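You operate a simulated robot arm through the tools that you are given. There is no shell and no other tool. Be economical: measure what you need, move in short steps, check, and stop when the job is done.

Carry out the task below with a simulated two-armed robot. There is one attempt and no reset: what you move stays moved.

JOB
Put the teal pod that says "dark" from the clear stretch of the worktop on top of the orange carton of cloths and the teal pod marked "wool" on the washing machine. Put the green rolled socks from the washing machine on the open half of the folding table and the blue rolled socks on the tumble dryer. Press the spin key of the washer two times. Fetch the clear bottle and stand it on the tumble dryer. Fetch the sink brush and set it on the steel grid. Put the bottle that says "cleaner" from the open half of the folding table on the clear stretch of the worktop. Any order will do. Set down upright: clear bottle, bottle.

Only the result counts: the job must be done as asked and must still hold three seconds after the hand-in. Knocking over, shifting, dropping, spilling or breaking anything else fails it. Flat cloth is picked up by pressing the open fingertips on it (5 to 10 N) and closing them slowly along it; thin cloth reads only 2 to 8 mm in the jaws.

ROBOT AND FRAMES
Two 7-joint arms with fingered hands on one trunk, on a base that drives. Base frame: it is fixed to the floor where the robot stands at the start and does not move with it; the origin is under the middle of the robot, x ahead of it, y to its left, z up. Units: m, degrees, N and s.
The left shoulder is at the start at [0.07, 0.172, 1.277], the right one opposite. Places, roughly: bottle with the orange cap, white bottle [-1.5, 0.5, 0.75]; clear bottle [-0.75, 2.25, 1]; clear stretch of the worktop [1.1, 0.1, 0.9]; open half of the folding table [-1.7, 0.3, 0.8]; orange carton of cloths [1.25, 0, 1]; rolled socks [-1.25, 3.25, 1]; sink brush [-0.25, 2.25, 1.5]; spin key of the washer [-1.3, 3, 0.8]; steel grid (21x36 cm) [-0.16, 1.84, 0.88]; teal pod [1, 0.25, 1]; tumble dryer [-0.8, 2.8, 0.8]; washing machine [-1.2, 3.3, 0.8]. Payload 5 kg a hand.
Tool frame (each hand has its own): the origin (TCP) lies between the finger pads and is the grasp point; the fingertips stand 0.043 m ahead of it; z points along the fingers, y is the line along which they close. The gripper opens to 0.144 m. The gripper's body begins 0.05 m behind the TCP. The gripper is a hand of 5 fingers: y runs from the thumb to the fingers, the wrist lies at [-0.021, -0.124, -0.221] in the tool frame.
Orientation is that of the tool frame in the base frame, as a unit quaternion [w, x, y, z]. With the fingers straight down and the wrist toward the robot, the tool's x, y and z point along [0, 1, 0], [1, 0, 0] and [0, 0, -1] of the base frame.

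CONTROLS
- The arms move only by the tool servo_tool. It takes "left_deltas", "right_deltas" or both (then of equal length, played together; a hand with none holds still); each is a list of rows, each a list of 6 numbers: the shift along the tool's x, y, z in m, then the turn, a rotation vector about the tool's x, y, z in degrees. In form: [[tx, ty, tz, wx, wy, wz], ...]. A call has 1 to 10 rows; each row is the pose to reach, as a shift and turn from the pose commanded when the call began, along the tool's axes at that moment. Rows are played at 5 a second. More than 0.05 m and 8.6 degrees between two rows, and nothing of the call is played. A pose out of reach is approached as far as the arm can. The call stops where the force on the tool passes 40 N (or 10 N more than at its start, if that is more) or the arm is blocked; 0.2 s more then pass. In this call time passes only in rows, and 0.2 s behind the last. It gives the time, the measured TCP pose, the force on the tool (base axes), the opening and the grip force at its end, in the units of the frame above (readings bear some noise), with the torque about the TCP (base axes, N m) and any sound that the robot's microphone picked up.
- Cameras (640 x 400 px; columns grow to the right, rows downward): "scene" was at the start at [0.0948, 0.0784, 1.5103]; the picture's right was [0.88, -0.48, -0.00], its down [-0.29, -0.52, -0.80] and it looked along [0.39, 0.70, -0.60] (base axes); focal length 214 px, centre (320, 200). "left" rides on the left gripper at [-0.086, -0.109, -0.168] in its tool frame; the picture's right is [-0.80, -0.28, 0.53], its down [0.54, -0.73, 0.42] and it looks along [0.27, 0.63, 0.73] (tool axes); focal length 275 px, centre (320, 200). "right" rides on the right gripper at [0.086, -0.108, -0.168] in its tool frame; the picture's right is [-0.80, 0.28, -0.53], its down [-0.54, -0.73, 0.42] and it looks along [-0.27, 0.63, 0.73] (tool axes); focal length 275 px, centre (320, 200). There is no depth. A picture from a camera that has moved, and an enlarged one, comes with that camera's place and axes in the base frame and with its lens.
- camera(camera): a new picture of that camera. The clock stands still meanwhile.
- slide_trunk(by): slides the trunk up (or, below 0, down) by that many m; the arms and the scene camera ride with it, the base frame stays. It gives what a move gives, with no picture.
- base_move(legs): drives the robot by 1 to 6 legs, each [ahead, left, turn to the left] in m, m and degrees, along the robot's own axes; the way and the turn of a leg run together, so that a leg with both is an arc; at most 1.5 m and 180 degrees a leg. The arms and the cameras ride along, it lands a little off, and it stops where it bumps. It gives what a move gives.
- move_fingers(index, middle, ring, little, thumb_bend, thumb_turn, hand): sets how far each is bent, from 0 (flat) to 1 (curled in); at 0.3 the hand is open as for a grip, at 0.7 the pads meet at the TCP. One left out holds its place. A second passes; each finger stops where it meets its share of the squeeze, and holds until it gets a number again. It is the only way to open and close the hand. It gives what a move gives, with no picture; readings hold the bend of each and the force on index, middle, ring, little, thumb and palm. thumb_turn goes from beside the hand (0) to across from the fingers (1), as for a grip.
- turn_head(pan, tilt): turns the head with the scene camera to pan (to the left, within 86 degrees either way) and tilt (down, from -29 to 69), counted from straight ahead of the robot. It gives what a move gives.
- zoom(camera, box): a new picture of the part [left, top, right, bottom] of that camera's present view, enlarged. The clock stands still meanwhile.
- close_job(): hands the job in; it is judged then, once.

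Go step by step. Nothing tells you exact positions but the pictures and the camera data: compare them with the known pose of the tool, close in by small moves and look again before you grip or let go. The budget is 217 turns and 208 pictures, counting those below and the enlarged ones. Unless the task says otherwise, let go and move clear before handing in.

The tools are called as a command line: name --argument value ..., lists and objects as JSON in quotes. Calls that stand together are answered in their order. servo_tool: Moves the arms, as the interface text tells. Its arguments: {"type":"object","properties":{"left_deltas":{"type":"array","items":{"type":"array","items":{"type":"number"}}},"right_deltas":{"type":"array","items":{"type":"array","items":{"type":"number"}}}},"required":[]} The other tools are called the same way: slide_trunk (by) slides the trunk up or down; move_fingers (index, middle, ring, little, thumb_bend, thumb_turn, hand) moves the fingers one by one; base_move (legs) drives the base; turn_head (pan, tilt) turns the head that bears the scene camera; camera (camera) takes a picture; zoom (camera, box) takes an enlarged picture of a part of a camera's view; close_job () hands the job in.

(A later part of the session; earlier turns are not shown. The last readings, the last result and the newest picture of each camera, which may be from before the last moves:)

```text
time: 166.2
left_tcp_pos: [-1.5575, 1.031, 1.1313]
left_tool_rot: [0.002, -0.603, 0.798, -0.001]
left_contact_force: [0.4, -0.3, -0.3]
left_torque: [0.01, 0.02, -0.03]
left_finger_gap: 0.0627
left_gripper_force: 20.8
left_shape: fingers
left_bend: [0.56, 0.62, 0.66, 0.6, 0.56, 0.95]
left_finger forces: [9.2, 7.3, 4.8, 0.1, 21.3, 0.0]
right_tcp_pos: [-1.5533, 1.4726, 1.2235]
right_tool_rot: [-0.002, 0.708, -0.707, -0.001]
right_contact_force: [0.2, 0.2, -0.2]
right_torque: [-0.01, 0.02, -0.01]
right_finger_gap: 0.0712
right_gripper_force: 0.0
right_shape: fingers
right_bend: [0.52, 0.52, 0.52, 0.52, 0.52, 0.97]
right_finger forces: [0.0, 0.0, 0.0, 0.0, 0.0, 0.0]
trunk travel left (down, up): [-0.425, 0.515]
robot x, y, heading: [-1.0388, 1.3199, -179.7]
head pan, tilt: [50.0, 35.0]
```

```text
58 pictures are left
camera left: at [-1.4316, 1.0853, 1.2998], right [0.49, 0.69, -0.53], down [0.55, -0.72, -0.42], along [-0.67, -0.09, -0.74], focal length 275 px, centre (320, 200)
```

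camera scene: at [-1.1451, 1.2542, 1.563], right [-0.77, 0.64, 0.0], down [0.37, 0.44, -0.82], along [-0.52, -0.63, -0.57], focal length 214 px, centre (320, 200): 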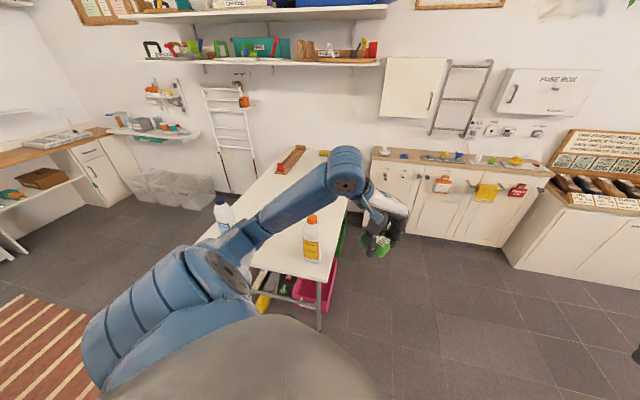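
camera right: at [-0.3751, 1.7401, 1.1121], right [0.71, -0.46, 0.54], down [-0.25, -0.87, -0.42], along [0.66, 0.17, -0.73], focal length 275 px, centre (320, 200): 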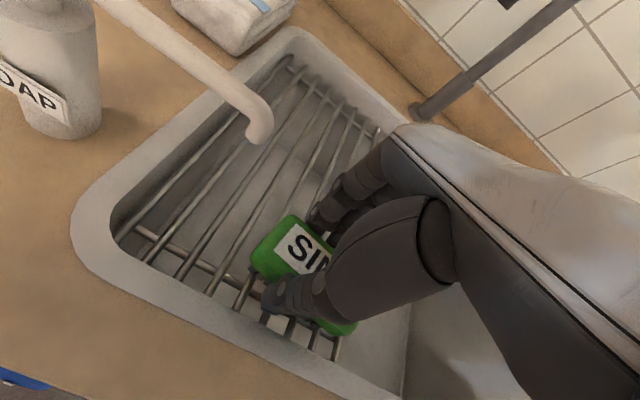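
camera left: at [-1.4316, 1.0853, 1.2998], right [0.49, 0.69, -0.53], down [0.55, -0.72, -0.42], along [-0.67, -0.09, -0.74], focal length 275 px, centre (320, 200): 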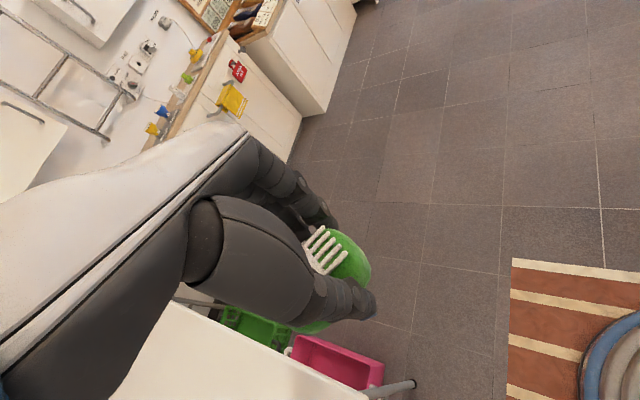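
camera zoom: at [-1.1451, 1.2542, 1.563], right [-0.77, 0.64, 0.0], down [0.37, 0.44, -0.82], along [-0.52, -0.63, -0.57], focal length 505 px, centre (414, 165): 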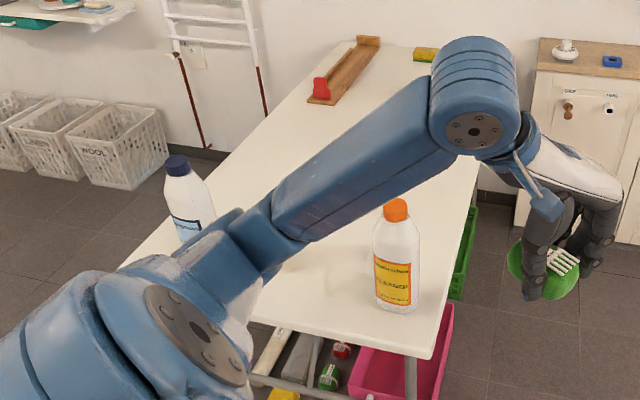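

The orange-capped bottle (label reading CLEANER) stands near (-1.54, 0.72) on the table, and the other white bottle near (-1.30, 0.28). I'll turn to face the table and strafe left.

base_move --legs '[[0, 0, 38], [0, 0.32, 0]]'

turn_head --pan 0 --tilt 45

camera --camera "scene"

camera --camera "left"

camera --camera "right"

```text
time: 170.2
left_tcp_pos: [-1.0683, 0.5241, 1.1321]
left_tool_rot: [-0.002, 0.831, -0.556, 0.002]
left_contact_force: [0.4, 0.3, -0.9]
left_torque: [0.05, 0.02, -0.05]
left_finger_gap: 0.0627
left_gripper_force: 21.6
left_shape: fingers
left_bend: [0.56, 0.62, 0.66, 0.6, 0.56, 0.95]
left_finger forces: [9.1, 7.3, 4.8, 0.0, 21.2, 0.1]
right_tcp_pos: [-1.3394, 0.8728, 1.2236]
right_tool_rot: [-0.001, 0.901, -0.434, -0.002]
right_contact_force: [-0.3, -0.9, -0.2]
right_torque: [-0.01, -0.02, -0.03]
right_finger_gap: 0.0713
right_gripper_force: 0.0
right_shape: fingers
right_bend: [0.52, 0.52, 0.52, 0.52, 0.52, 0.97]
right_finger forces: [0.0, 0.0, 0.0, 0.1, 0.0, 0.0]
trunk travel left (down, up): [-0.425, 0.515]
robot x, y, heading: [-0.8408, 1.0698, -141.5]
head pan, tilt: [50.0, 35.0]
```

```text
time: 171.4
left_tcp_pos: [-1.0687, 0.5244, 1.1321]
left_tool_rot: [-0.003, 0.831, -0.556, 0.0]
left_contact_force: [-0.3, 0.8, 0.1]
left_torque: [0.01, -0.01, 0.03]
left_finger_gap: 0.0624
left_gripper_force: 20.7
left_shape: fingers
left_bend: [0.56, 0.62, 0.66, 0.6, 0.56, 0.95]
left_finger forces: [9.1, 7.4, 4.8, 0.0, 21.1, 0.0]
right_tcp_pos: [-1.3375, 0.8713, 1.223]
right_tool_rot: [-0.002, 0.901, -0.434, -0.001]
right_contact_force: [0.3, 0.0, -0.3]
right_torque: [-0.03, 0.02, 0.01]
right_finger_gap: 0.0712
right_gripper_force: 0.0
right_shape: fingers
right_bend: [0.52, 0.52, 0.52, 0.52, 0.52, 0.97]
right_finger forces: [0.0, 0.0, 0.0, 0.1, 0.0, 0.1]
trunk travel left (down, up): [-0.425, 0.515]
robot x, y, heading: [-0.8401, 1.0739, -141.7]
head pan, tilt: [0.0, 45.0]
```

```text
57 pictures are left
camera scene: at [-0.9425, 0.9903, 1.5482], right [-0.62, 0.78, 0.0], down [0.55, 0.44, -0.71], along [-0.55, -0.44, -0.71], focal length 214 px, centre (320, 200)
```

scene: 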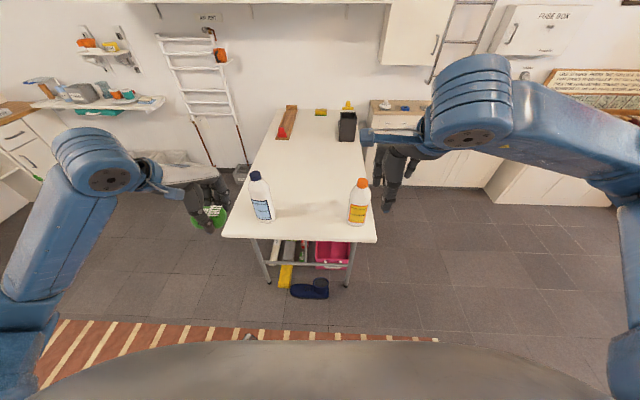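

```text
56 pictures are left
camera left: at [-1.0025, 0.6442, 1.2998], right [-0.04, 0.85, -0.53], down [0.88, -0.22, -0.42], along [-0.47, -0.48, -0.74], focal length 275 px, centre (320, 200)
```

left: 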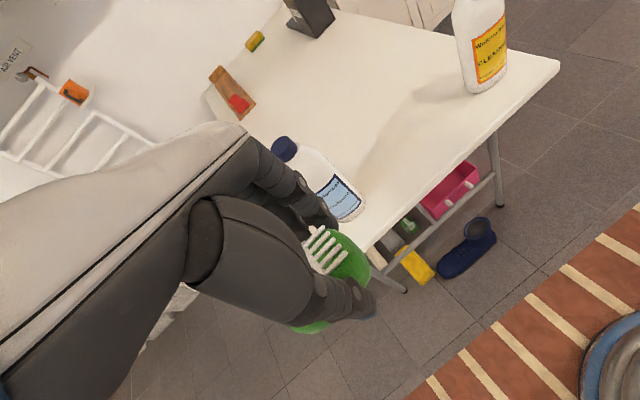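

```text
55 pictures are left
camera right: at [-1.1995, 0.872, 1.3909], right [-0.72, 0.44, 0.54], down [0.23, 0.88, -0.42], along [-0.66, -0.18, -0.73], focal length 275 px, centre (320, 200)
```

right: 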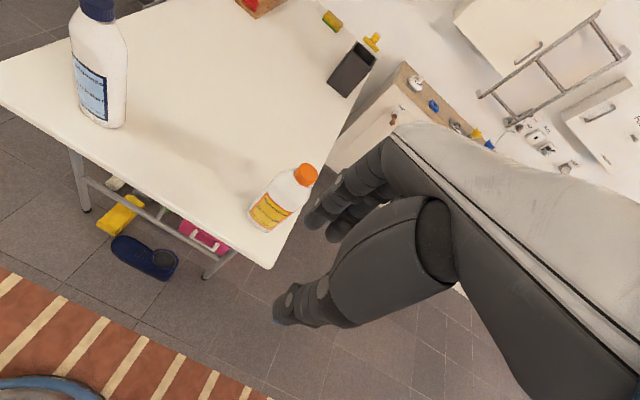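

zoom --camera "left" --box '[270, 0, 570, 230]'

zoom --camera "scene" --box '[210, 100, 400, 260]'

```text
1.74 times, centred on (420, 115) of left
camera zoom: at [-1.0025, 0.6442, 1.2998], right [-0.04, 0.85, -0.53], down [0.88, -0.22, -0.42], along [-0.47, -0.48, -0.74], focal length 479 px, centre (146, 348)
```

zoom: 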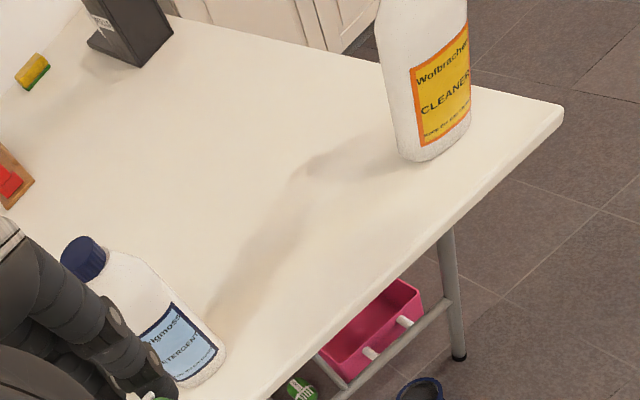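

```text
2.50 times, centred on (305, 180) of scene
camera zoom: at [-0.9425, 0.9903, 1.5482], right [-0.62, 0.78, 0.0], down [0.55, 0.44, -0.71], along [-0.55, -0.44, -0.71], focal length 536 px, centre (358, 250)
```

zoom: 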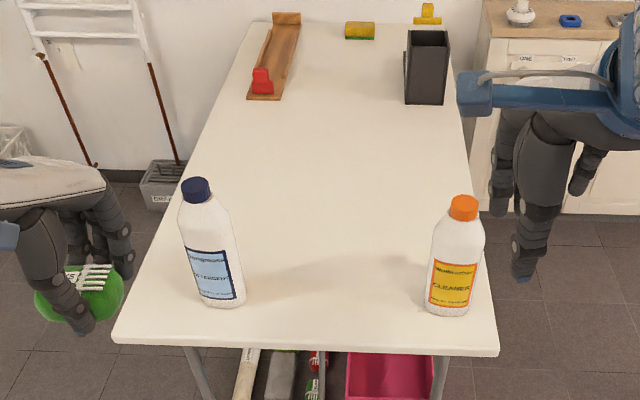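

Orange cap = CLEANER (at about (-1.542, 0.721), top z≈1.015), the other is DETERGENT; table top z≈0.745. First the green socks: moving the left hand over the table between the bottles.

servo_tool --left_deltas '[[-0.014, 0.0437, 0, 0, 0, 0], [-0.028, 0.0874, 0, 0, 0, 0], [-0.042, 0.131, 0, 0, 0, 0], [-0.056, 0.175, 0, 0, 0, 0], [-0.07, 0.218, 0, 0, 0, 0], [-0.083, 0.262, 0, 0, 0, 0], [-0.096, 0.306, 0, 0, 0, 0], [-0.108, 0.349, 0, 0, 0, 0], [-0.115, 0.393, 0, 0, 0, 0], [-0.1215, 0.436, 0, 0, 0, 0]]'

servo_tool --left_deltas '[[0, 0, 0.045, 0, 0, 0], [0, 0, 0.09, 0, 0, 0], [0, 0, 0.135, 0, 0, 0], [0, 0, 0.18, 0, 0, 0], [0, 0, 0.22, 0, 0, 0], [0, 0, 0.26, 0, 0, 0]]'

camera --camera "left"

camera --camera "scene"

```text
time: 173.6
left_tcp_pos: [-1.5199, 0.4693, 1.1279]
left_tool_rot: [-0.003, 0.832, -0.555, 0.002]
left_contact_force: [-0.5, 0.6, -0.4]
left_torque: [0.01, -0.02, 0.0]
left_finger_gap: 0.062
left_gripper_force: 20.5
left_shape: fingers
left_bend: [0.56, 0.62, 0.66, 0.6, 0.56, 0.95]
left_finger forces: [9.0, 7.1, 5.0, 0.0, 21.2, 0.1]
right_tcp_pos: [-1.339, 0.8719, 1.2218]
right_tool_rot: [-0.002, 0.901, -0.434, -0.001]
right_contact_force: [-0.8, -0.1, -0.4]
right_torque: [-0.03, -0.06, -0.01]
right_finger_gap: 0.0713
right_gripper_force: 0.0
right_shape: fingers
right_bend: [0.52, 0.52, 0.52, 0.52, 0.52, 0.97]
right_finger forces: [0.0, 0.0, 0.0, 0.1, 0.1, 0.1]
trunk travel left (down, up): [-0.425, 0.515]
robot x, y, heading: [-0.8412, 1.0713, -141.4]
head pan, tilt: [0.0, 45.0]
```

```text
time: 175.0
left_tcp_pos: [-1.5176, 0.4675, 0.8686]
left_tool_rot: [-0.002, 0.831, -0.556, 0.0]
left_contact_force: [-0.2, -0.9, 1.0]
left_torque: [0.02, -0.05, -0.02]
left_finger_gap: 0.0624
left_gripper_force: 20.3
left_shape: fingers
left_bend: [0.56, 0.62, 0.66, 0.6, 0.56, 0.95]
left_finger forces: [8.7, 7.1, 4.8, 0.0, 20.9, 0.0]
right_tcp_pos: [-1.3394, 0.8715, 1.223]
right_tool_rot: [-0.002, 0.901, -0.434, -0.002]
right_contact_force: [-0.5, -0.8, -0.7]
right_torque: [-0.01, -0.03, 0.01]
right_finger_gap: 0.0712
right_gripper_force: 0.1
right_shape: fingers
right_bend: [0.52, 0.52, 0.52, 0.52, 0.52, 0.97]
right_finger forces: [0.0, 0.1, 0.0, 0.0, 0.0, 0.1]
trunk travel left (down, up): [-0.425, 0.515]
robot x, y, heading: [-0.8434, 1.0706, -141.3]
head pan, tilt: [0.0, 45.0]
```

```text
52 pictures are left
camera left: at [-1.451, 0.5884, 1.0366], right [-0.04, 0.85, -0.53], down [0.88, -0.22, -0.42], along [-0.47, -0.48, -0.73], focal length 275 px, centre (320, 200)
```

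left: 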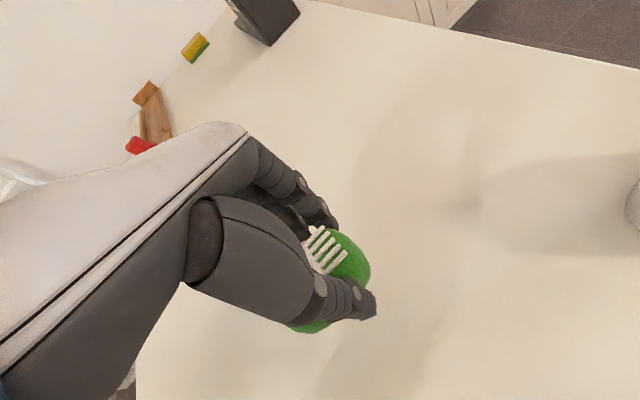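

```text
51 pictures are left
camera scene: at [-0.9433, 0.99, 1.5482], right [-0.62, 0.78, 0.0], down [0.55, 0.44, -0.71], along [-0.55, -0.44, -0.71], focal length 214 px, centre (320, 200)
```

scene: 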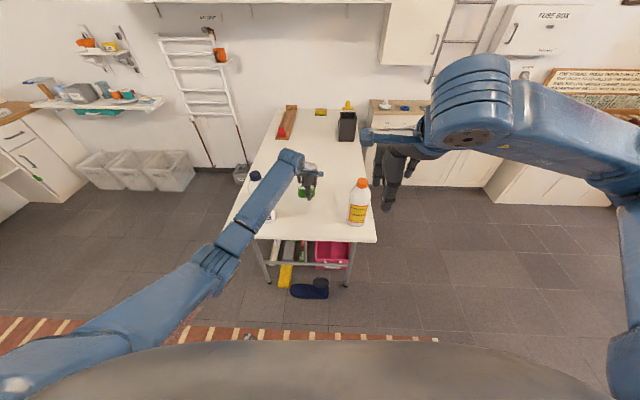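

zoom --camera "scene" --box '[190, 130, 390, 290]'

servo_tool --left_deltas '[[0, 0, 0.03, 0, 0, 0], [0, 0, 0.045, 0, 0, 0], [0, 0, 0.052, 0, 0, 0], [0, 0, 0.058, 0, 0, 0]]'

```text
2.50 times, centred on (290, 210) of scene
camera zoom: at [-0.9433, 0.99, 1.5482], right [-0.62, 0.78, 0.0], down [0.55, 0.44, -0.71], along [-0.55, -0.44, -0.71], focal length 536 px, centre (395, 175)
```

zoom: 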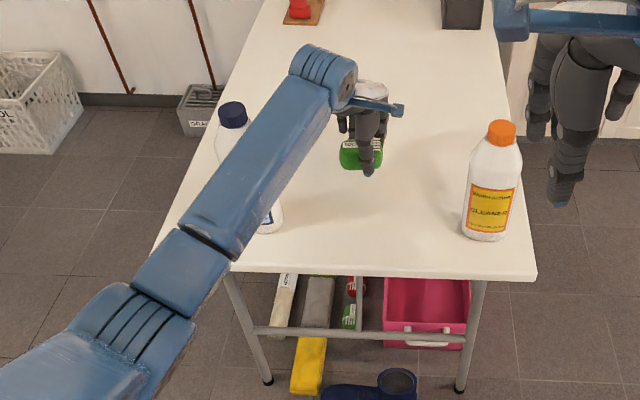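

```text
time: 176.0
left_tcp_pos: [-1.5157, 0.4698, 0.817]
left_tool_rot: [0.001, 0.831, -0.556, -0.002]
left_contact_force: [1.3, -2.3, 17.4]
left_torque: [0.11, -0.4, -0.06]
left_finger_gap: 0.0621
left_gripper_force: 22.4
left_shape: fingers
left_bend: [0.56, 0.63, 0.66, 0.6, 0.57, 0.95]
left_finger forces: [9.4, 7.8, 5.6, 0.0, 22.2, 0.1]
right_tcp_pos: [-1.3368, 0.8745, 1.2253]
right_tool_rot: [0.0, 0.901, -0.435, -0.002]
right_contact_force: [0.1, 0.7, -0.8]
right_torque: [-0.01, 0.0, 0.01]
right_finger_gap: 0.0713
right_gripper_force: 0.1
right_shape: fingers
right_bend: [0.52, 0.52, 0.52, 0.52, 0.52, 0.97]
right_finger forces: [0.0, 0.0, 0.0, 0.0, 0.0, 0.0]
trunk travel left (down, up): [-0.425, 0.515]
robot x, y, heading: [-0.8451, 1.0697, -141.5]
head pan, tilt: [0.0, 45.0]
```

Socks touch the table. Releasing and rising straight up.

servo_tool --left_deltas '[[0, 0, -0.005, 0, 0, 0]]'

move_fingers --hand "left" --index 0.45 --middle 0.45 --ring 0.45 --little 0.45 --thumb_bend 0.45

servo_tool --left_deltas '[[0, 0, -0.03, 0, 0, 0], [0, 0, -0.075, 0, 0, 0], [0, 0, -0.12, 0, 0, 0], [0, 0, -0.165, 0, 0, 0], [0, 0, -0.21, 0, 0, 0], [0, 0, -0.255, 0, 0, 0], [0, 0, -0.3, 0, 0, 0], [0, 0, -0.345, 0, 0, 0]]'

zoom --camera "scene" --box '[190, 130, 390, 290]'

```text
time: 176.4
left_tcp_pos: [-1.5174, 0.4703, 0.8167]
left_tool_rot: [-0.001, 0.831, -0.556, 0.0]
left_contact_force: [-2.1, -3.1, 9.6]
left_torque: [-0.02, -0.1, -0.04]
left_finger_gap: 0.062
left_gripper_force: 23.3
left_shape: fingers
left_bend: [0.56, 0.63, 0.66, 0.6, 0.57, 0.95]
left_finger forces: [10.3, 8.5, 6.1, 0.0, 21.1, 0.0]
right_tcp_pos: [-1.3389, 0.8713, 1.2233]
right_tool_rot: [-0.001, 0.901, -0.435, -0.002]
right_contact_force: [0.2, 0.2, 0.0]
right_torque: [-0.01, -0.02, 0.02]
right_finger_gap: 0.0712
right_gripper_force: 0.0
right_shape: fingers
right_bend: [0.52, 0.52, 0.52, 0.52, 0.52, 0.97]
right_finger forces: [0.1, 0.1, 0.0, 0.0, 0.1, 0.0]
trunk travel left (down, up): [-0.425, 0.515]
robot x, y, heading: [-0.8438, 1.0709, -141.3]
head pan, tilt: [0.0, 45.0]
```

```text
time: 177.4
left_tcp_pos: [-1.5177, 0.4708, 0.8168]
left_tool_rot: [-0.002, 0.832, -0.555, 0.001]
left_contact_force: [-0.4, 0.6, -0.1]
left_torque: [0.0, 0.04, -0.02]
left_finger_gap: 0.0961
left_gripper_force: 0.2
left_shape: fingers
left_bend: [0.45, 0.45, 0.45, 0.45, 0.45, 0.97]
left_finger forces: [0.1, 0.1, 0.1, 0.0, 0.0, 0.1]
right_tcp_pos: [-1.3384, 0.8718, 1.2232]
right_tool_rot: [-0.002, 0.9, -0.435, -0.002]
right_contact_force: [0.7, 0.0, 0.1]
right_torque: [0.03, 0.0, -0.02]
right_finger_gap: 0.0711
right_gripper_force: 0.1
right_shape: fingers
right_bend: [0.52, 0.52, 0.52, 0.52, 0.52, 0.97]
right_finger forces: [0.0, 0.0, 0.1, 0.0, 0.1, 0.0]
trunk travel left (down, up): [-0.425, 0.515]
robot x, y, heading: [-0.8415, 1.0708, -141.2]
head pan, tilt: [0.0, 45.0]
```

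```text
time: 179.2
left_tcp_pos: [-1.5158, 0.4682, 1.1626]
left_tool_rot: [-0.003, 0.831, -0.556, 0.001]
left_contact_force: [0.4, 0.3, 0.2]
left_torque: [-0.01, 0.04, -0.02]
left_finger_gap: 0.0962
left_gripper_force: 0.1
left_shape: fingers
left_bend: [0.45, 0.45, 0.45, 0.45, 0.45, 0.97]
left_finger forces: [0.0, 0.0, 0.0, 0.1, 0.0, 0.0]
right_tcp_pos: [-1.3374, 0.8723, 1.2225]
right_tool_rot: [-0.002, 0.901, -0.435, -0.002]
right_contact_force: [1.3, -0.8, 0.0]
right_torque: [-0.04, 0.0, -0.01]
right_finger_gap: 0.0712
right_gripper_force: 0.1
right_shape: fingers
right_bend: [0.52, 0.52, 0.52, 0.52, 0.52, 0.97]
right_finger forces: [0.0, 0.0, 0.0, 0.0, 0.0, 0.1]
trunk travel left (down, up): [-0.425, 0.515]
robot x, y, heading: [-0.8408, 1.0716, -141.1]
head pan, tilt: [0.0, 45.0]
```

```text
2.50 times, centred on (290, 210) of scene
camera zoom: at [-0.9422, 0.9917, 1.5482], right [-0.62, 0.78, 0.0], down [0.55, 0.44, -0.71], along [-0.55, -0.44, -0.71], focal length 536 px, centre (395, 175)
```

zoom: 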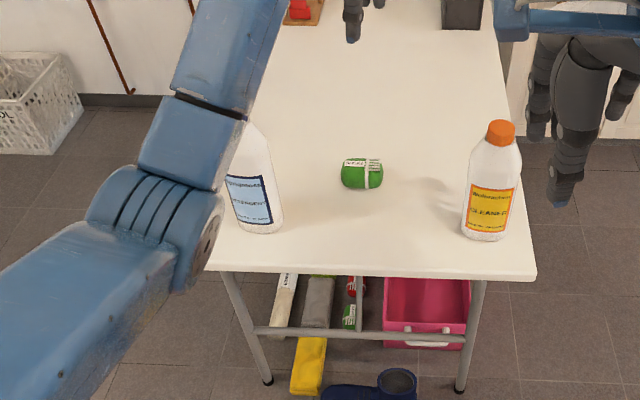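

Green socks are on the table. Retracting the left arm along its path, and bringing the right hand above the CLEANER cap.

servo_tool --left_deltas '[[0.0065, -0.043, 0, 0, 0, 0], [0.0135, -0.087, 0, 0, 0, 0], [0.0255, -0.13, 0, 0, 0, 0], [0.0385, -0.174, 0, 0, 0, 0], [0.0515, -0.218, 0, 0, 0, 0], [0.0655, -0.261, 0, 0, 0, 0], [0.0795, -0.305, 0, 0, 0, 0], [0.0935, -0.349, 0, 0, 0, 0], [0.1075, -0.393, 0, 0, 0, 0], [0.1215, -0.436, 0, 0, 0, 0]]'

move_fingers --hand "right" --index 0.42 --middle 0.42 --ring 0.42 --little 0.42 --thumb_bend 0.42

servo_tool --right_deltas '[[0, 0.042, 0, 0, 0, 0], [-0.002, 0.085, 0, 0, 0, 0], [-0.004, 0.127, 0, 0, 0, 0], [-0.006, 0.17, 0, 0, 0, 0], [-0.008, 0.212, 0, 0, 0, 0], [-0.009, 0.2545, 0, 0, 0, 0]]'

camera --camera "right"

camera --camera "scene"

```text
time: 181.4
left_tcp_pos: [-1.0651, 0.522, 1.1606]
left_tool_rot: [-0.002, 0.831, -0.556, 0.0]
left_contact_force: [0.1, -0.2, 0.0]
left_torque: [0.02, 0.03, -0.01]
left_finger_gap: 0.0963
left_gripper_force: 0.0
left_shape: fingers
left_bend: [0.45, 0.45, 0.45, 0.45, 0.45, 0.97]
left_finger forces: [0.0, 0.0, 0.1, 0.0, 0.0, 0.0]
right_tcp_pos: [-1.3367, 0.8725, 1.2241]
right_tool_rot: [-0.001, 0.901, -0.434, -0.003]
right_contact_force: [1.3, -0.3, 0.2]
right_torque: [-0.03, 0.11, -0.02]
right_finger_gap: 0.0713
right_gripper_force: 0.1
right_shape: fingers
right_bend: [0.52, 0.52, 0.52, 0.52, 0.52, 0.97]
right_finger forces: [0.0, 0.0, 0.1, 0.1, 0.1, 0.0]
trunk travel left (down, up): [-0.425, 0.515]
robot x, y, heading: [-0.8397, 1.0707, -141.6]
head pan, tilt: [0.0, 45.0]
```

```text
time: 182.4
left_tcp_pos: [-1.067, 0.522, 1.1605]
left_tool_rot: [-0.003, 0.832, -0.555, 0.0]
left_contact_force: [-0.3, 0.2, 0.8]
left_torque: [0.0, 0.02, 0.03]
left_finger_gap: 0.0967
left_gripper_force: 0.0
left_shape: fingers
left_bend: [0.45, 0.45, 0.45, 0.45, 0.45, 0.97]
left_finger forces: [0.0, 0.1, 0.0, 0.1, 0.0, 0.0]
right_tcp_pos: [-1.3388, 0.8717, 1.2231]
right_tool_rot: [-0.002, 0.9, -0.435, -0.002]
right_contact_force: [0.0, 0.2, 0.8]
right_torque: [-0.01, 0.0, -0.01]
right_finger_gap: 0.1069
right_gripper_force: 0.1
right_shape: fingers
right_bend: [0.42, 0.42, 0.42, 0.42, 0.42, 0.97]
right_finger forces: [0.1, 0.0, 0.1, 0.0, 0.0, 0.0]
trunk travel left (down, up): [-0.425, 0.515]
robot x, y, heading: [-0.8428, 1.0729, -141.5]
head pan, tilt: [0.0, 45.0]
```

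```text
time: 183.8
left_tcp_pos: [-1.0699, 0.5208, 1.1602]
left_tool_rot: [-0.002, 0.832, -0.555, 0.001]
left_contact_force: [-0.6, -1.5, -0.4]
left_torque: [0.02, 0.0, -0.01]
left_finger_gap: 0.0965
left_gripper_force: 0.1
left_shape: fingers
left_bend: [0.45, 0.45, 0.45, 0.45, 0.45, 0.97]
left_finger forces: [0.0, 0.0, 0.0, 0.1, 0.0, 0.1]
right_tcp_pos: [-1.5423, 0.7169, 1.2225]
right_tool_rot: [-0.003, 0.901, -0.435, -0.002]
right_contact_force: [-0.6, -1.0, -0.6]
right_torque: [0.07, -0.07, 0.03]
right_finger_gap: 0.1074
right_gripper_force: 0.0
right_shape: fingers
right_bend: [0.42, 0.42, 0.42, 0.42, 0.42, 0.97]
right_finger forces: [0.0, 0.0, 0.0, 0.0, 0.0, 0.0]
trunk travel left (down, up): [-0.425, 0.515]
robot x, y, heading: [-0.8461, 1.0721, -141.7]
head pan, tilt: [0.0, 45.0]
```

```text
48 pictures are left
camera right: at [-1.4043, 0.7168, 1.3902], right [-0.72, 0.44, 0.54], down [0.23, 0.88, -0.42], along [-0.66, -0.18, -0.73], focal length 275 px, centre (320, 200)
```

right: 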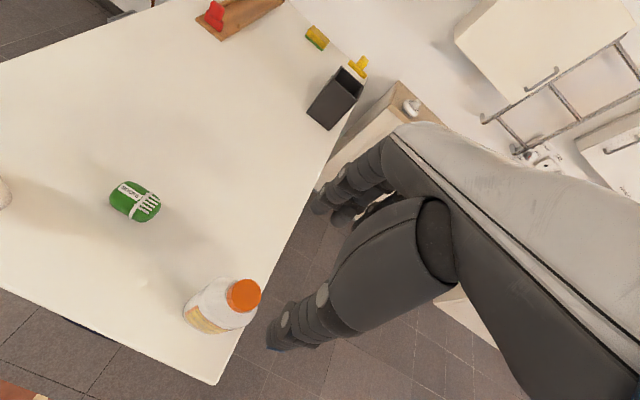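

```text
47 pictures are left
camera scene: at [-0.9437, 0.989, 1.548], right [-0.62, 0.78, 0.0], down [0.55, 0.44, -0.71], along [-0.55, -0.44, -0.71], focal length 214 px, centre (320, 200)
```

scene: 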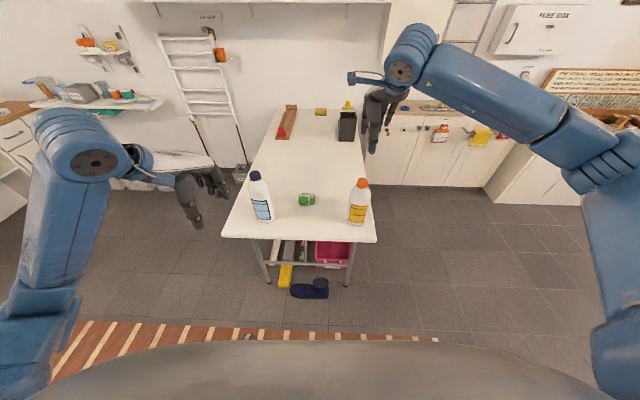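

Cap is right below the TCP. Lowering to z 1.02.

servo_tool --right_deltas '[[0, 0.001, 0.045, 0, 0, 0], [0, 0.002, 0.09, 0, 0, 0], [0, 0.002, 0.135, 0, 0, 0], [0, 0.002, 0.17, 0, 0, 0], [0, 0.002, 0.203, 0, 0, 0]]'

camera --camera "right"

zoom --camera "scene" --box '[310, 130, 430, 240]'

zoom --camera "left" --box '[400, 0, 600, 140]'

```text
time: 185.0
left_tcp_pos: [-1.0683, 0.5207, 1.1606]
left_tool_rot: [-0.003, 0.831, -0.556, 0.0]
left_contact_force: [-0.3, -0.6, 0.4]
left_torque: [0.03, -0.02, 0.03]
left_finger_gap: 0.0966
left_gripper_force: 0.1
left_shape: fingers
left_bend: [0.45, 0.45, 0.45, 0.45, 0.45, 0.97]
left_finger forces: [0.0, 0.1, 0.1, 0.0, 0.0, 0.1]
right_tcp_pos: [-1.5449, 0.7216, 1.0173]
right_tool_rot: [-0.002, 0.901, -0.434, -0.002]
right_contact_force: [0.3, -0.7, 0.9]
right_torque: [0.01, -0.05, 0.01]
right_finger_gap: 0.1074
right_gripper_force: 0.0
right_shape: fingers
right_bend: [0.42, 0.42, 0.42, 0.42, 0.42, 0.97]
right_finger forces: [0.0, 0.1, 0.1, 0.1, 0.0, 0.0]
trunk travel left (down, up): [-0.425, 0.515]
robot x, y, heading: [-0.8416, 1.0678, -141.4]
head pan, tilt: [0.0, 45.0]
```

```text
46 pictures are left
camera right: at [-1.4057, 0.7215, 1.1862], right [-0.72, 0.44, 0.54], down [0.23, 0.88, -0.42], along [-0.66, -0.18, -0.73], focal length 275 px, centre (320, 200)
```

right: 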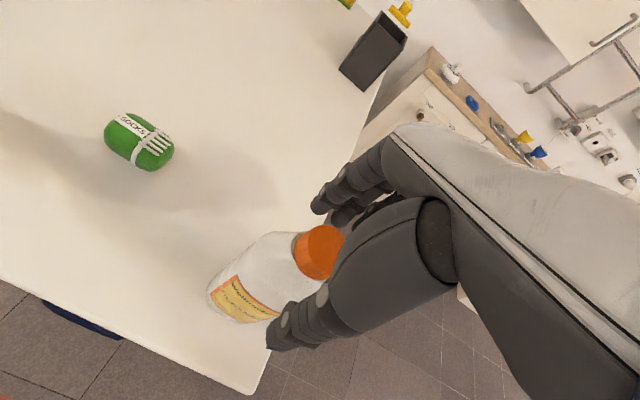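

```text
3.64 times, centred on (370, 185) of scene
camera zoom: at [-0.9436, 0.9904, 1.5482], right [-0.62, 0.78, 0.0], down [0.55, 0.44, -0.71], along [-0.55, -0.44, -0.71], focal length 780 px, centre (138, 254)
```

zoom: 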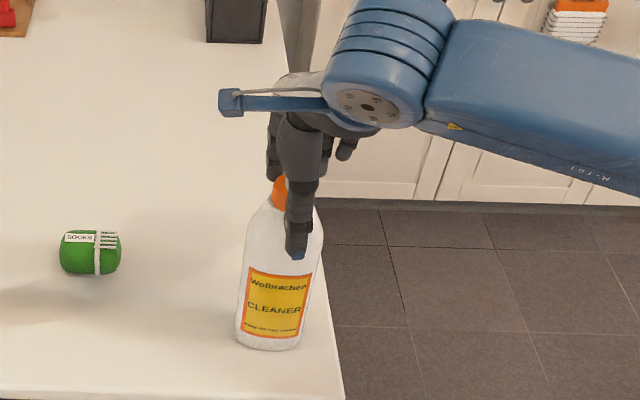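

```text
2.86 times, centred on (500, 70) of left
camera zoom: at [-1.0026, 0.6425, 1.3288], right [-0.04, 0.85, -0.53], down [0.88, -0.22, -0.42], along [-0.47, -0.48, -0.74], focal length 786 px, centre (-194, 571)
```

zoom: 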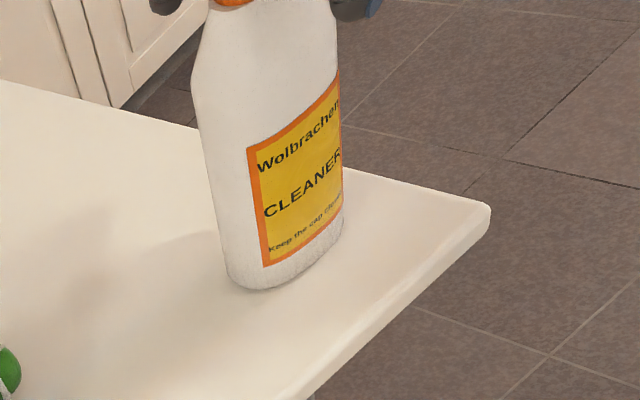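

The label's fine print mentions the cap; I'll read it before gripping there.

zoom --camera "left" --box '[470, 40, 530, 90]'

zoom --camera "scene" --box '[340, 190, 380, 226]'

```text
8.00 times, centred on (500, 65) of left
camera zoom: at [-1.0026, 0.6425, 1.3288], right [-0.04, 0.85, -0.53], down [0.88, -0.22, -0.42], along [-0.47, -0.48, -0.74], focal length 2202 px, centre (-1120, 1280)
```

zoom: 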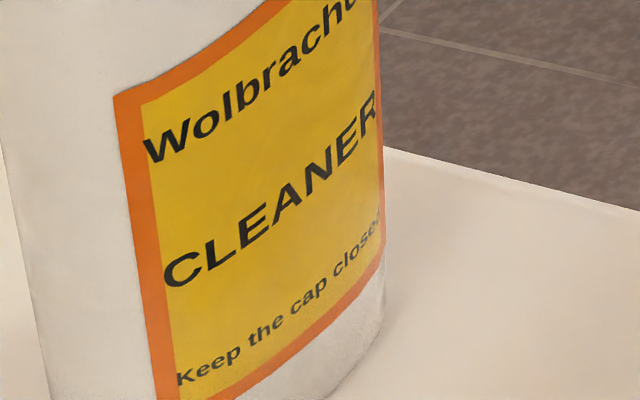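

```text
11.11 times, centred on (360, 208) of scene
camera zoom: at [-0.9436, 0.9904, 1.5482], right [-0.62, 0.78, 0.0], down [0.55, 0.44, -0.71], along [-0.55, -0.44, -0.71], focal length 2383 px, centre (-124, 111)
```

zoom: 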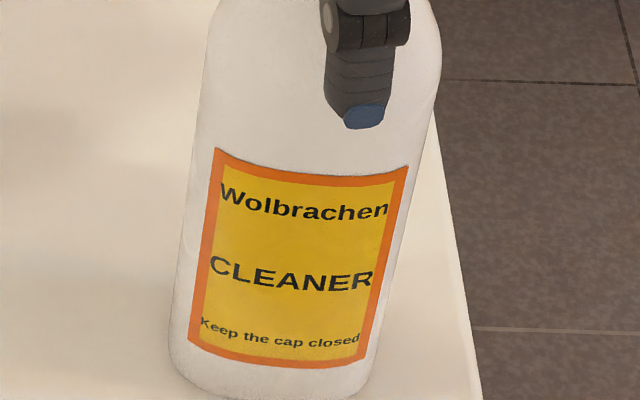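

It only says "Keep the cap closed". Closing on the cap.

move_fingers --hand "right" --index 0.62 --middle 0.62 --ring 0.62 --little 0.6 --thumb_bend 0.62

zoom --camera "right" --box '[180, 180, 400, 380]'

zoom --camera "scene" --box '[310, 130, 430, 240]'

```text
time: 186.0
left_tcp_pos: [-1.0674, 0.5225, 1.1603]
left_tool_rot: [-0.002, 0.832, -0.555, 0.001]
left_contact_force: [-0.3, 1.0, -0.2]
left_torque: [0.02, -0.01, 0.01]
left_finger_gap: 0.0966
left_gripper_force: 0.1
left_shape: fingers
left_bend: [0.45, 0.45, 0.45, 0.45, 0.45, 0.97]
left_finger forces: [0.0, 0.1, 0.1, 0.1, 0.0, 0.1]
right_tcp_pos: [-1.5435, 0.7211, 1.0192]
right_tool_rot: [-0.003, 0.901, -0.435, -0.002]
right_contact_force: [-1.4, 0.0, 1.4]
right_torque: [0.03, 0.02, 0.0]
right_finger_gap: 0.0436
right_gripper_force: 3.7
right_shape: fingers
right_bend: [0.6, 0.61, 0.62, 0.6, 0.6, 0.97]
right_finger forces: [2.7, 1.3, 0.0, 0.0, 3.1, 0.0]
trunk travel left (down, up): [-0.425, 0.515]
robot x, y, heading: [-0.8442, 1.069, -141.5]
head pan, tilt: [0.0, 45.0]
```

```text
2.00 times, centred on (290, 280) of right
camera zoom: at [-1.4049, 0.7216, 1.1866], right [-0.72, 0.44, 0.54], down [0.23, 0.88, -0.42], along [-0.66, -0.18, -0.73], focal length 551 px, centre (380, 40)
```

zoom: 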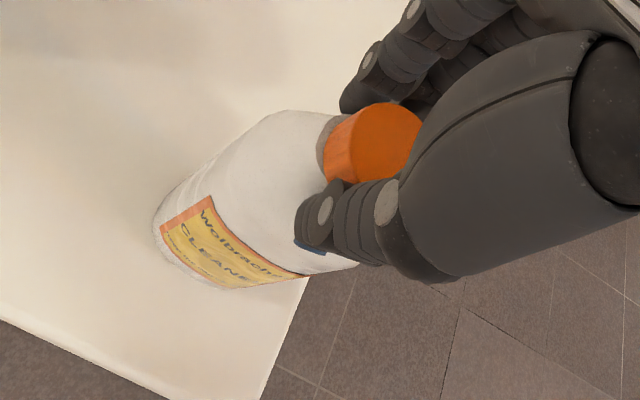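

```text
3.64 times, centred on (370, 185) of scene
camera zoom: at [-0.9428, 0.9904, 1.5482], right [-0.62, 0.78, 0.0], down [0.55, 0.44, -0.71], along [-0.55, -0.44, -0.71], focal length 780 px, centre (138, 254)
```

zoom: 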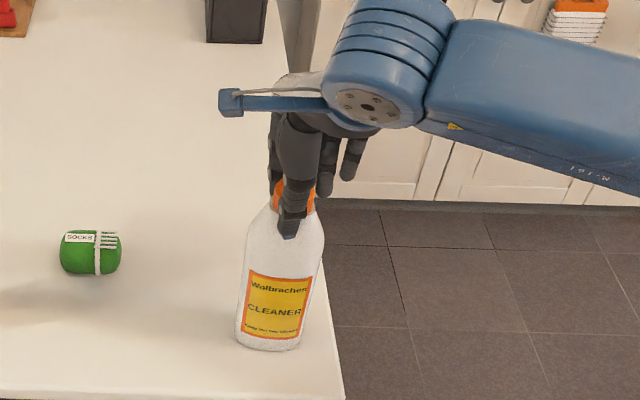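

move_fingers --hand "right" --index 0.78 --middle 0.78 --ring 0.78 --thumb_bend 0.78

servo_tool --right_deltas '[[0, 0, -0.01, 0, 0, 0], [0, 0, -0.03, 0, 0, 0], [0, 0, -0.06, 0, 0, 0]]'

zoom --camera "scene" --box '[300, 110, 430, 240]'

```text
time: 187.0
left_tcp_pos: [-1.0679, 0.522, 1.1605]
left_tool_rot: [-0.002, 0.831, -0.556, 0.001]
left_contact_force: [0.3, 0.6, 0.3]
left_torque: [-0.03, -0.01, 0.03]
left_finger_gap: 0.0966
left_gripper_force: 0.0
left_shape: fingers
left_bend: [0.45, 0.45, 0.45, 0.45, 0.45, 0.97]
left_finger forces: [0.0, 0.0, 0.1, 0.0, 0.0, 0.0]
right_tcp_pos: [-1.5445, 0.7211, 1.0191]
right_tool_rot: [-0.002, 0.901, -0.434, -0.002]
right_contact_force: [-1.9, 0.3, 0.1]
right_torque: [0.01, 0.21, -0.02]
right_finger_gap: 0.041
right_gripper_force: 19.2
right_shape: fingers
right_bend: [0.6, 0.63, 0.78, 0.6, 0.63, 0.95]
right_finger forces: [10.4, 9.2, 0.0, 0.1, 19.6, 0.0]
trunk travel left (down, up): [-0.425, 0.515]
robot x, y, heading: [-0.8413, 1.0725, -141.3]
head pan, tilt: [0.0, 45.0]
```

```text
time: 187.8
left_tcp_pos: [-1.0677, 0.521, 1.1604]
left_tool_rot: [-0.003, 0.832, -0.555, 0.001]
left_contact_force: [0.7, 0.2, -0.2]
left_torque: [0.02, 0.04, -0.04]
left_finger_gap: 0.0966
left_gripper_force: 0.0
left_shape: fingers
left_bend: [0.45, 0.45, 0.45, 0.45, 0.45, 0.97]
left_finger forces: [0.0, 0.1, 0.1, 0.0, 0.0, 0.1]
right_tcp_pos: [-1.5455, 0.7206, 1.0787]
right_tool_rot: [-0.003, 0.901, -0.435, -0.002]
right_contact_force: [-0.1, 0.4, -7.9]
right_torque: [0.02, 0.03, -0.01]
right_finger_gap: 0.0406
right_gripper_force: 17.5
right_shape: fingers
right_bend: [0.59, 0.63, 0.78, 0.6, 0.64, 0.95]
right_finger forces: [9.0, 8.3, 0.1, 0.0, 18.6, 0.0]
trunk travel left (down, up): [-0.425, 0.515]
robot x, y, heading: [-0.8401, 1.0709, -141.3]
head pan, tilt: [0.0, 45.0]
```

```text
3.08 times, centred on (365, 175) of scene
camera zoom: at [-0.9426, 0.9902, 1.5481], right [-0.62, 0.78, 0.0], down [0.55, 0.44, -0.71], along [-0.55, -0.44, -0.71], focal length 660 px, centre (182, 277)
```

zoom: 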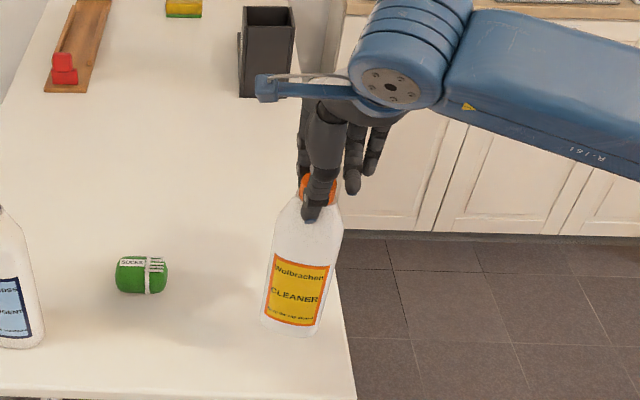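

CLEANER is held (about 8 N weight). Pulling it in over the table edge, then raising the trunk before driving; I'll watch the grip for slip.

servo_tool --right_deltas '[[0, 0, -0.03, 0, 0, 0], [0, -0.02, -0.07, 0, 0, 0], [0, -0.05, -0.1, 0, 0, 0], [0, -0.09, -0.11, 0, 0, 0], [0, -0.13, -0.11, 0, 0, 0], [0, -0.17, -0.11, 0, 0, 0], [0, -0.2, -0.11, 0, 0, 0]]'

slide_trunk --by 0.3

zoom --camera "right" --box '[180, 180, 400, 380]'

camera --camera "scene"

```text
time: 189.4
left_tcp_pos: [-1.068, 0.5225, 1.1601]
left_tool_rot: [-0.002, 0.832, -0.555, -0.001]
left_contact_force: [0.3, 0.6, 0.8]
left_torque: [-0.01, 0.03, -0.02]
left_finger_gap: 0.0966
left_gripper_force: 0.0
left_shape: fingers
left_bend: [0.45, 0.45, 0.45, 0.45, 0.45, 0.97]
left_finger forces: [0.0, 0.1, 0.0, 0.0, 0.0, 0.0]
right_tcp_pos: [-1.3871, 0.8438, 1.1897]
right_tool_rot: [-0.002, 0.9, -0.435, -0.002]
right_contact_force: [-1.3, 0.4, -6.6]
right_torque: [-0.05, 0.21, 0.0]
right_finger_gap: 0.0405
right_gripper_force: 18.3
right_shape: fingers
right_bend: [0.59, 0.63, 0.78, 0.6, 0.65, 0.95]
right_finger forces: [9.9, 9.2, 0.0, 0.0, 18.0, 0.0]
trunk travel left (down, up): [-0.425, 0.515]
robot x, y, heading: [-0.8408, 1.0709, -141.3]
head pan, tilt: [0.0, 45.0]
```

```text
time: 192.4
left_tcp_pos: [-1.0683, 0.5207, 1.4599]
left_tool_rot: [-0.004, 0.831, -0.556, 0.001]
left_contact_force: [-0.2, -0.4, -0.1]
left_torque: [-0.01, -0.01, 0.04]
left_finger_gap: 0.0964
left_gripper_force: 0.0
left_shape: fingers
left_bend: [0.45, 0.45, 0.45, 0.45, 0.45, 0.97]
left_finger forces: [0.1, 0.0, 0.1, 0.1, 0.0, 0.0]
right_tcp_pos: [-1.3891, 0.8425, 1.4885]
right_tool_rot: [-0.002, 0.9, -0.435, -0.002]
right_contact_force: [0.4, -0.2, -6.9]
right_torque: [0.01, 0.04, -0.02]
right_finger_gap: 0.0404
right_gripper_force: 17.9
right_shape: fingers
right_bend: [0.59, 0.63, 0.78, 0.6, 0.65, 0.95]
right_finger forces: [9.5, 8.4, 0.0, 0.0, 18.3, 0.0]
trunk travel left (down, up): [-0.725, 0.215]
robot x, y, heading: [-0.8399, 1.0702, -141.4]
head pan, tilt: [0.0, 45.0]
```

```text
2.00 times, centred on (290, 280) of right
camera zoom: at [-1.2495, 0.8439, 1.6562], right [-0.72, 0.44, 0.54], down [0.23, 0.88, -0.42], along [-0.66, -0.18, -0.73], focal length 551 px, centre (380, 40)
```

zoom: 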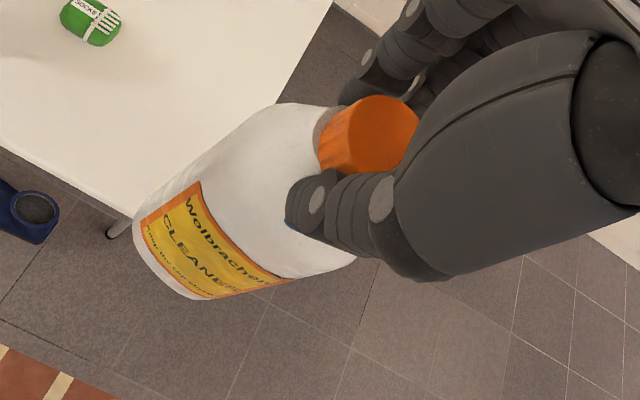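

```text
37 pictures are left
camera scene: at [-0.9434, 0.9902, 1.8481], right [-0.62, 0.78, 0.0], down [0.55, 0.44, -0.71], along [-0.55, -0.44, -0.71], focal length 214 px, centre (320, 200)
```

scene: 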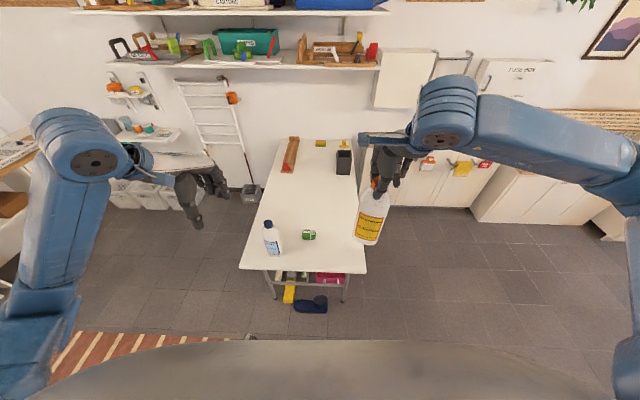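

Stable. Turning around and driving toward the worktop.

base_move --legs '[[0, 0, 90], [0, 0, 89.5]]'

base_move --legs '[[0, -0.85, 0], [0, -0.8, 0]]'

turn_head --pan 0 --tilt 45

camera --camera "scene"

zoom --camera "right" --box '[180, 180, 400, 380]'

```text
time: 200.4
left_tcp_pos: [-0.6127, 1.6192, 1.4606]
left_tool_rot: [-0.001, 0.558, 0.83, -0.002]
left_contact_force: [-0.4, 0.2, 0.2]
left_torque: [-0.01, -0.01, -0.02]
left_finger_gap: 0.0965
left_gripper_force: 0.1
left_shape: fingers
left_bend: [0.45, 0.45, 0.45, 0.45, 0.45, 0.97]
left_finger forces: [0.0, 0.0, 0.1, 0.0, 0.0, 0.1]
right_tcp_pos: [-0.2942, 1.2941, 1.4895]
right_tool_rot: [0.002, 0.436, 0.9, -0.002]
right_contact_force: [-0.8, 0.1, -6.6]
right_torque: [0.01, -0.06, -0.04]
right_finger_gap: 0.0396
right_gripper_force: 17.2
right_shape: fingers
right_bend: [0.59, 0.64, 0.78, 0.6, 0.65, 0.95]
right_finger forces: [9.4, 7.9, 0.0, 0.0, 17.0, 0.0]
trunk travel left (down, up): [-0.725, 0.215]
robot x, y, heading: [-0.843, 1.0678, 38.2]
head pan, tilt: [0.0, 45.0]
```

```text
time: 208.9
left_tcp_pos: [0.425, 0.3015, 1.4605]
left_tool_rot: [0.0, 0.564, 0.825, -0.003]
left_contact_force: [-0.2, 0.3, 0.0]
left_torque: [-0.04, -0.04, 0.0]
left_finger_gap: 0.0966
left_gripper_force: 0.1
left_shape: fingers
left_bend: [0.45, 0.45, 0.45, 0.45, 0.45, 0.97]
left_finger forces: [0.1, 0.1, 0.0, 0.0, 0.1, 0.0]
right_tcp_pos: [0.7366, -0.0282, 1.4893]
right_tool_rot: [0.003, 0.444, 0.896, -0.002]
right_contact_force: [0.0, 0.0, -6.5]
right_torque: [-0.03, -0.03, 0.0]
right_finger_gap: 0.0397
right_gripper_force: 17.3
right_shape: fingers
right_bend: [0.59, 0.63, 0.78, 0.6, 0.65, 0.95]
right_finger forces: [9.3, 8.0, 0.0, 0.0, 17.1, 0.0]
trunk travel left (down, up): [-0.725, 0.215]
robot x, y, heading: [0.1885, -0.2436, 37.2]
head pan, tilt: [0.0, 45.0]
```

```text
time: 209.5
left_tcp_pos: [0.4267, 0.3005, 1.4591]
left_tool_rot: [-0.001, 0.565, 0.825, -0.003]
left_contact_force: [-0.6, 0.7, -0.2]
left_torque: [0.0, -0.02, 0.04]
left_finger_gap: 0.0966
left_gripper_force: 0.0
left_shape: fingers
left_bend: [0.45, 0.45, 0.45, 0.45, 0.45, 0.97]
left_finger forces: [0.0, 0.0, 0.1, 0.1, 0.1, 0.1]
right_tcp_pos: [0.737, -0.0278, 1.4892]
right_tool_rot: [0.003, 0.443, 0.896, -0.002]
right_contact_force: [0.0, 0.0, -7.4]
right_torque: [0.0, -0.03, 0.02]
right_finger_gap: 0.0399
right_gripper_force: 17.7
right_shape: fingers
right_bend: [0.59, 0.63, 0.78, 0.6, 0.65, 0.95]
right_finger forces: [9.2, 8.2, 0.0, 0.0, 17.0, 0.0]
trunk travel left (down, up): [-0.725, 0.215]
robot x, y, heading: [0.1843, -0.2412, 37.8]
head pan, tilt: [0.0, 45.0]
```

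```text
36 pictures are left
camera scene: at [0.2941, -0.1604, 1.8482], right [0.61, -0.8, 0.0], down [-0.56, -0.43, -0.71], along [0.56, 0.43, -0.71], focal length 214 px, centre (320, 200)
```

scene: 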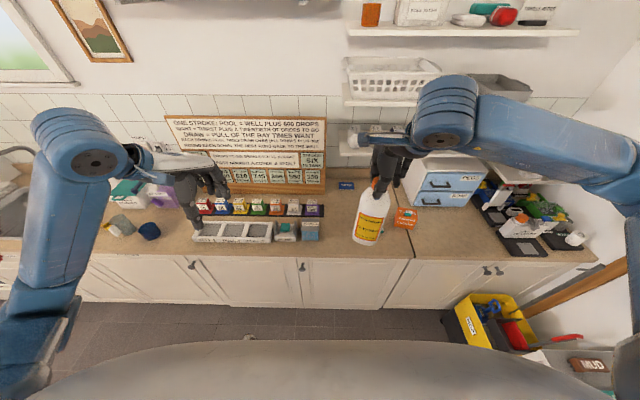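

```text
2.00 times, centred on (290, 280) of right
camera zoom: at [0.5987, -0.023, 1.6561], right [0.71, -0.46, 0.54], down [-0.25, -0.87, -0.42], along [0.66, 0.16, -0.73], focal length 551 px, centre (380, 40)
```

zoom: 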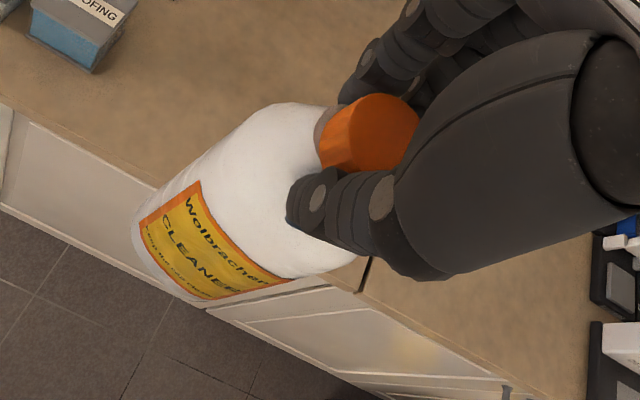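

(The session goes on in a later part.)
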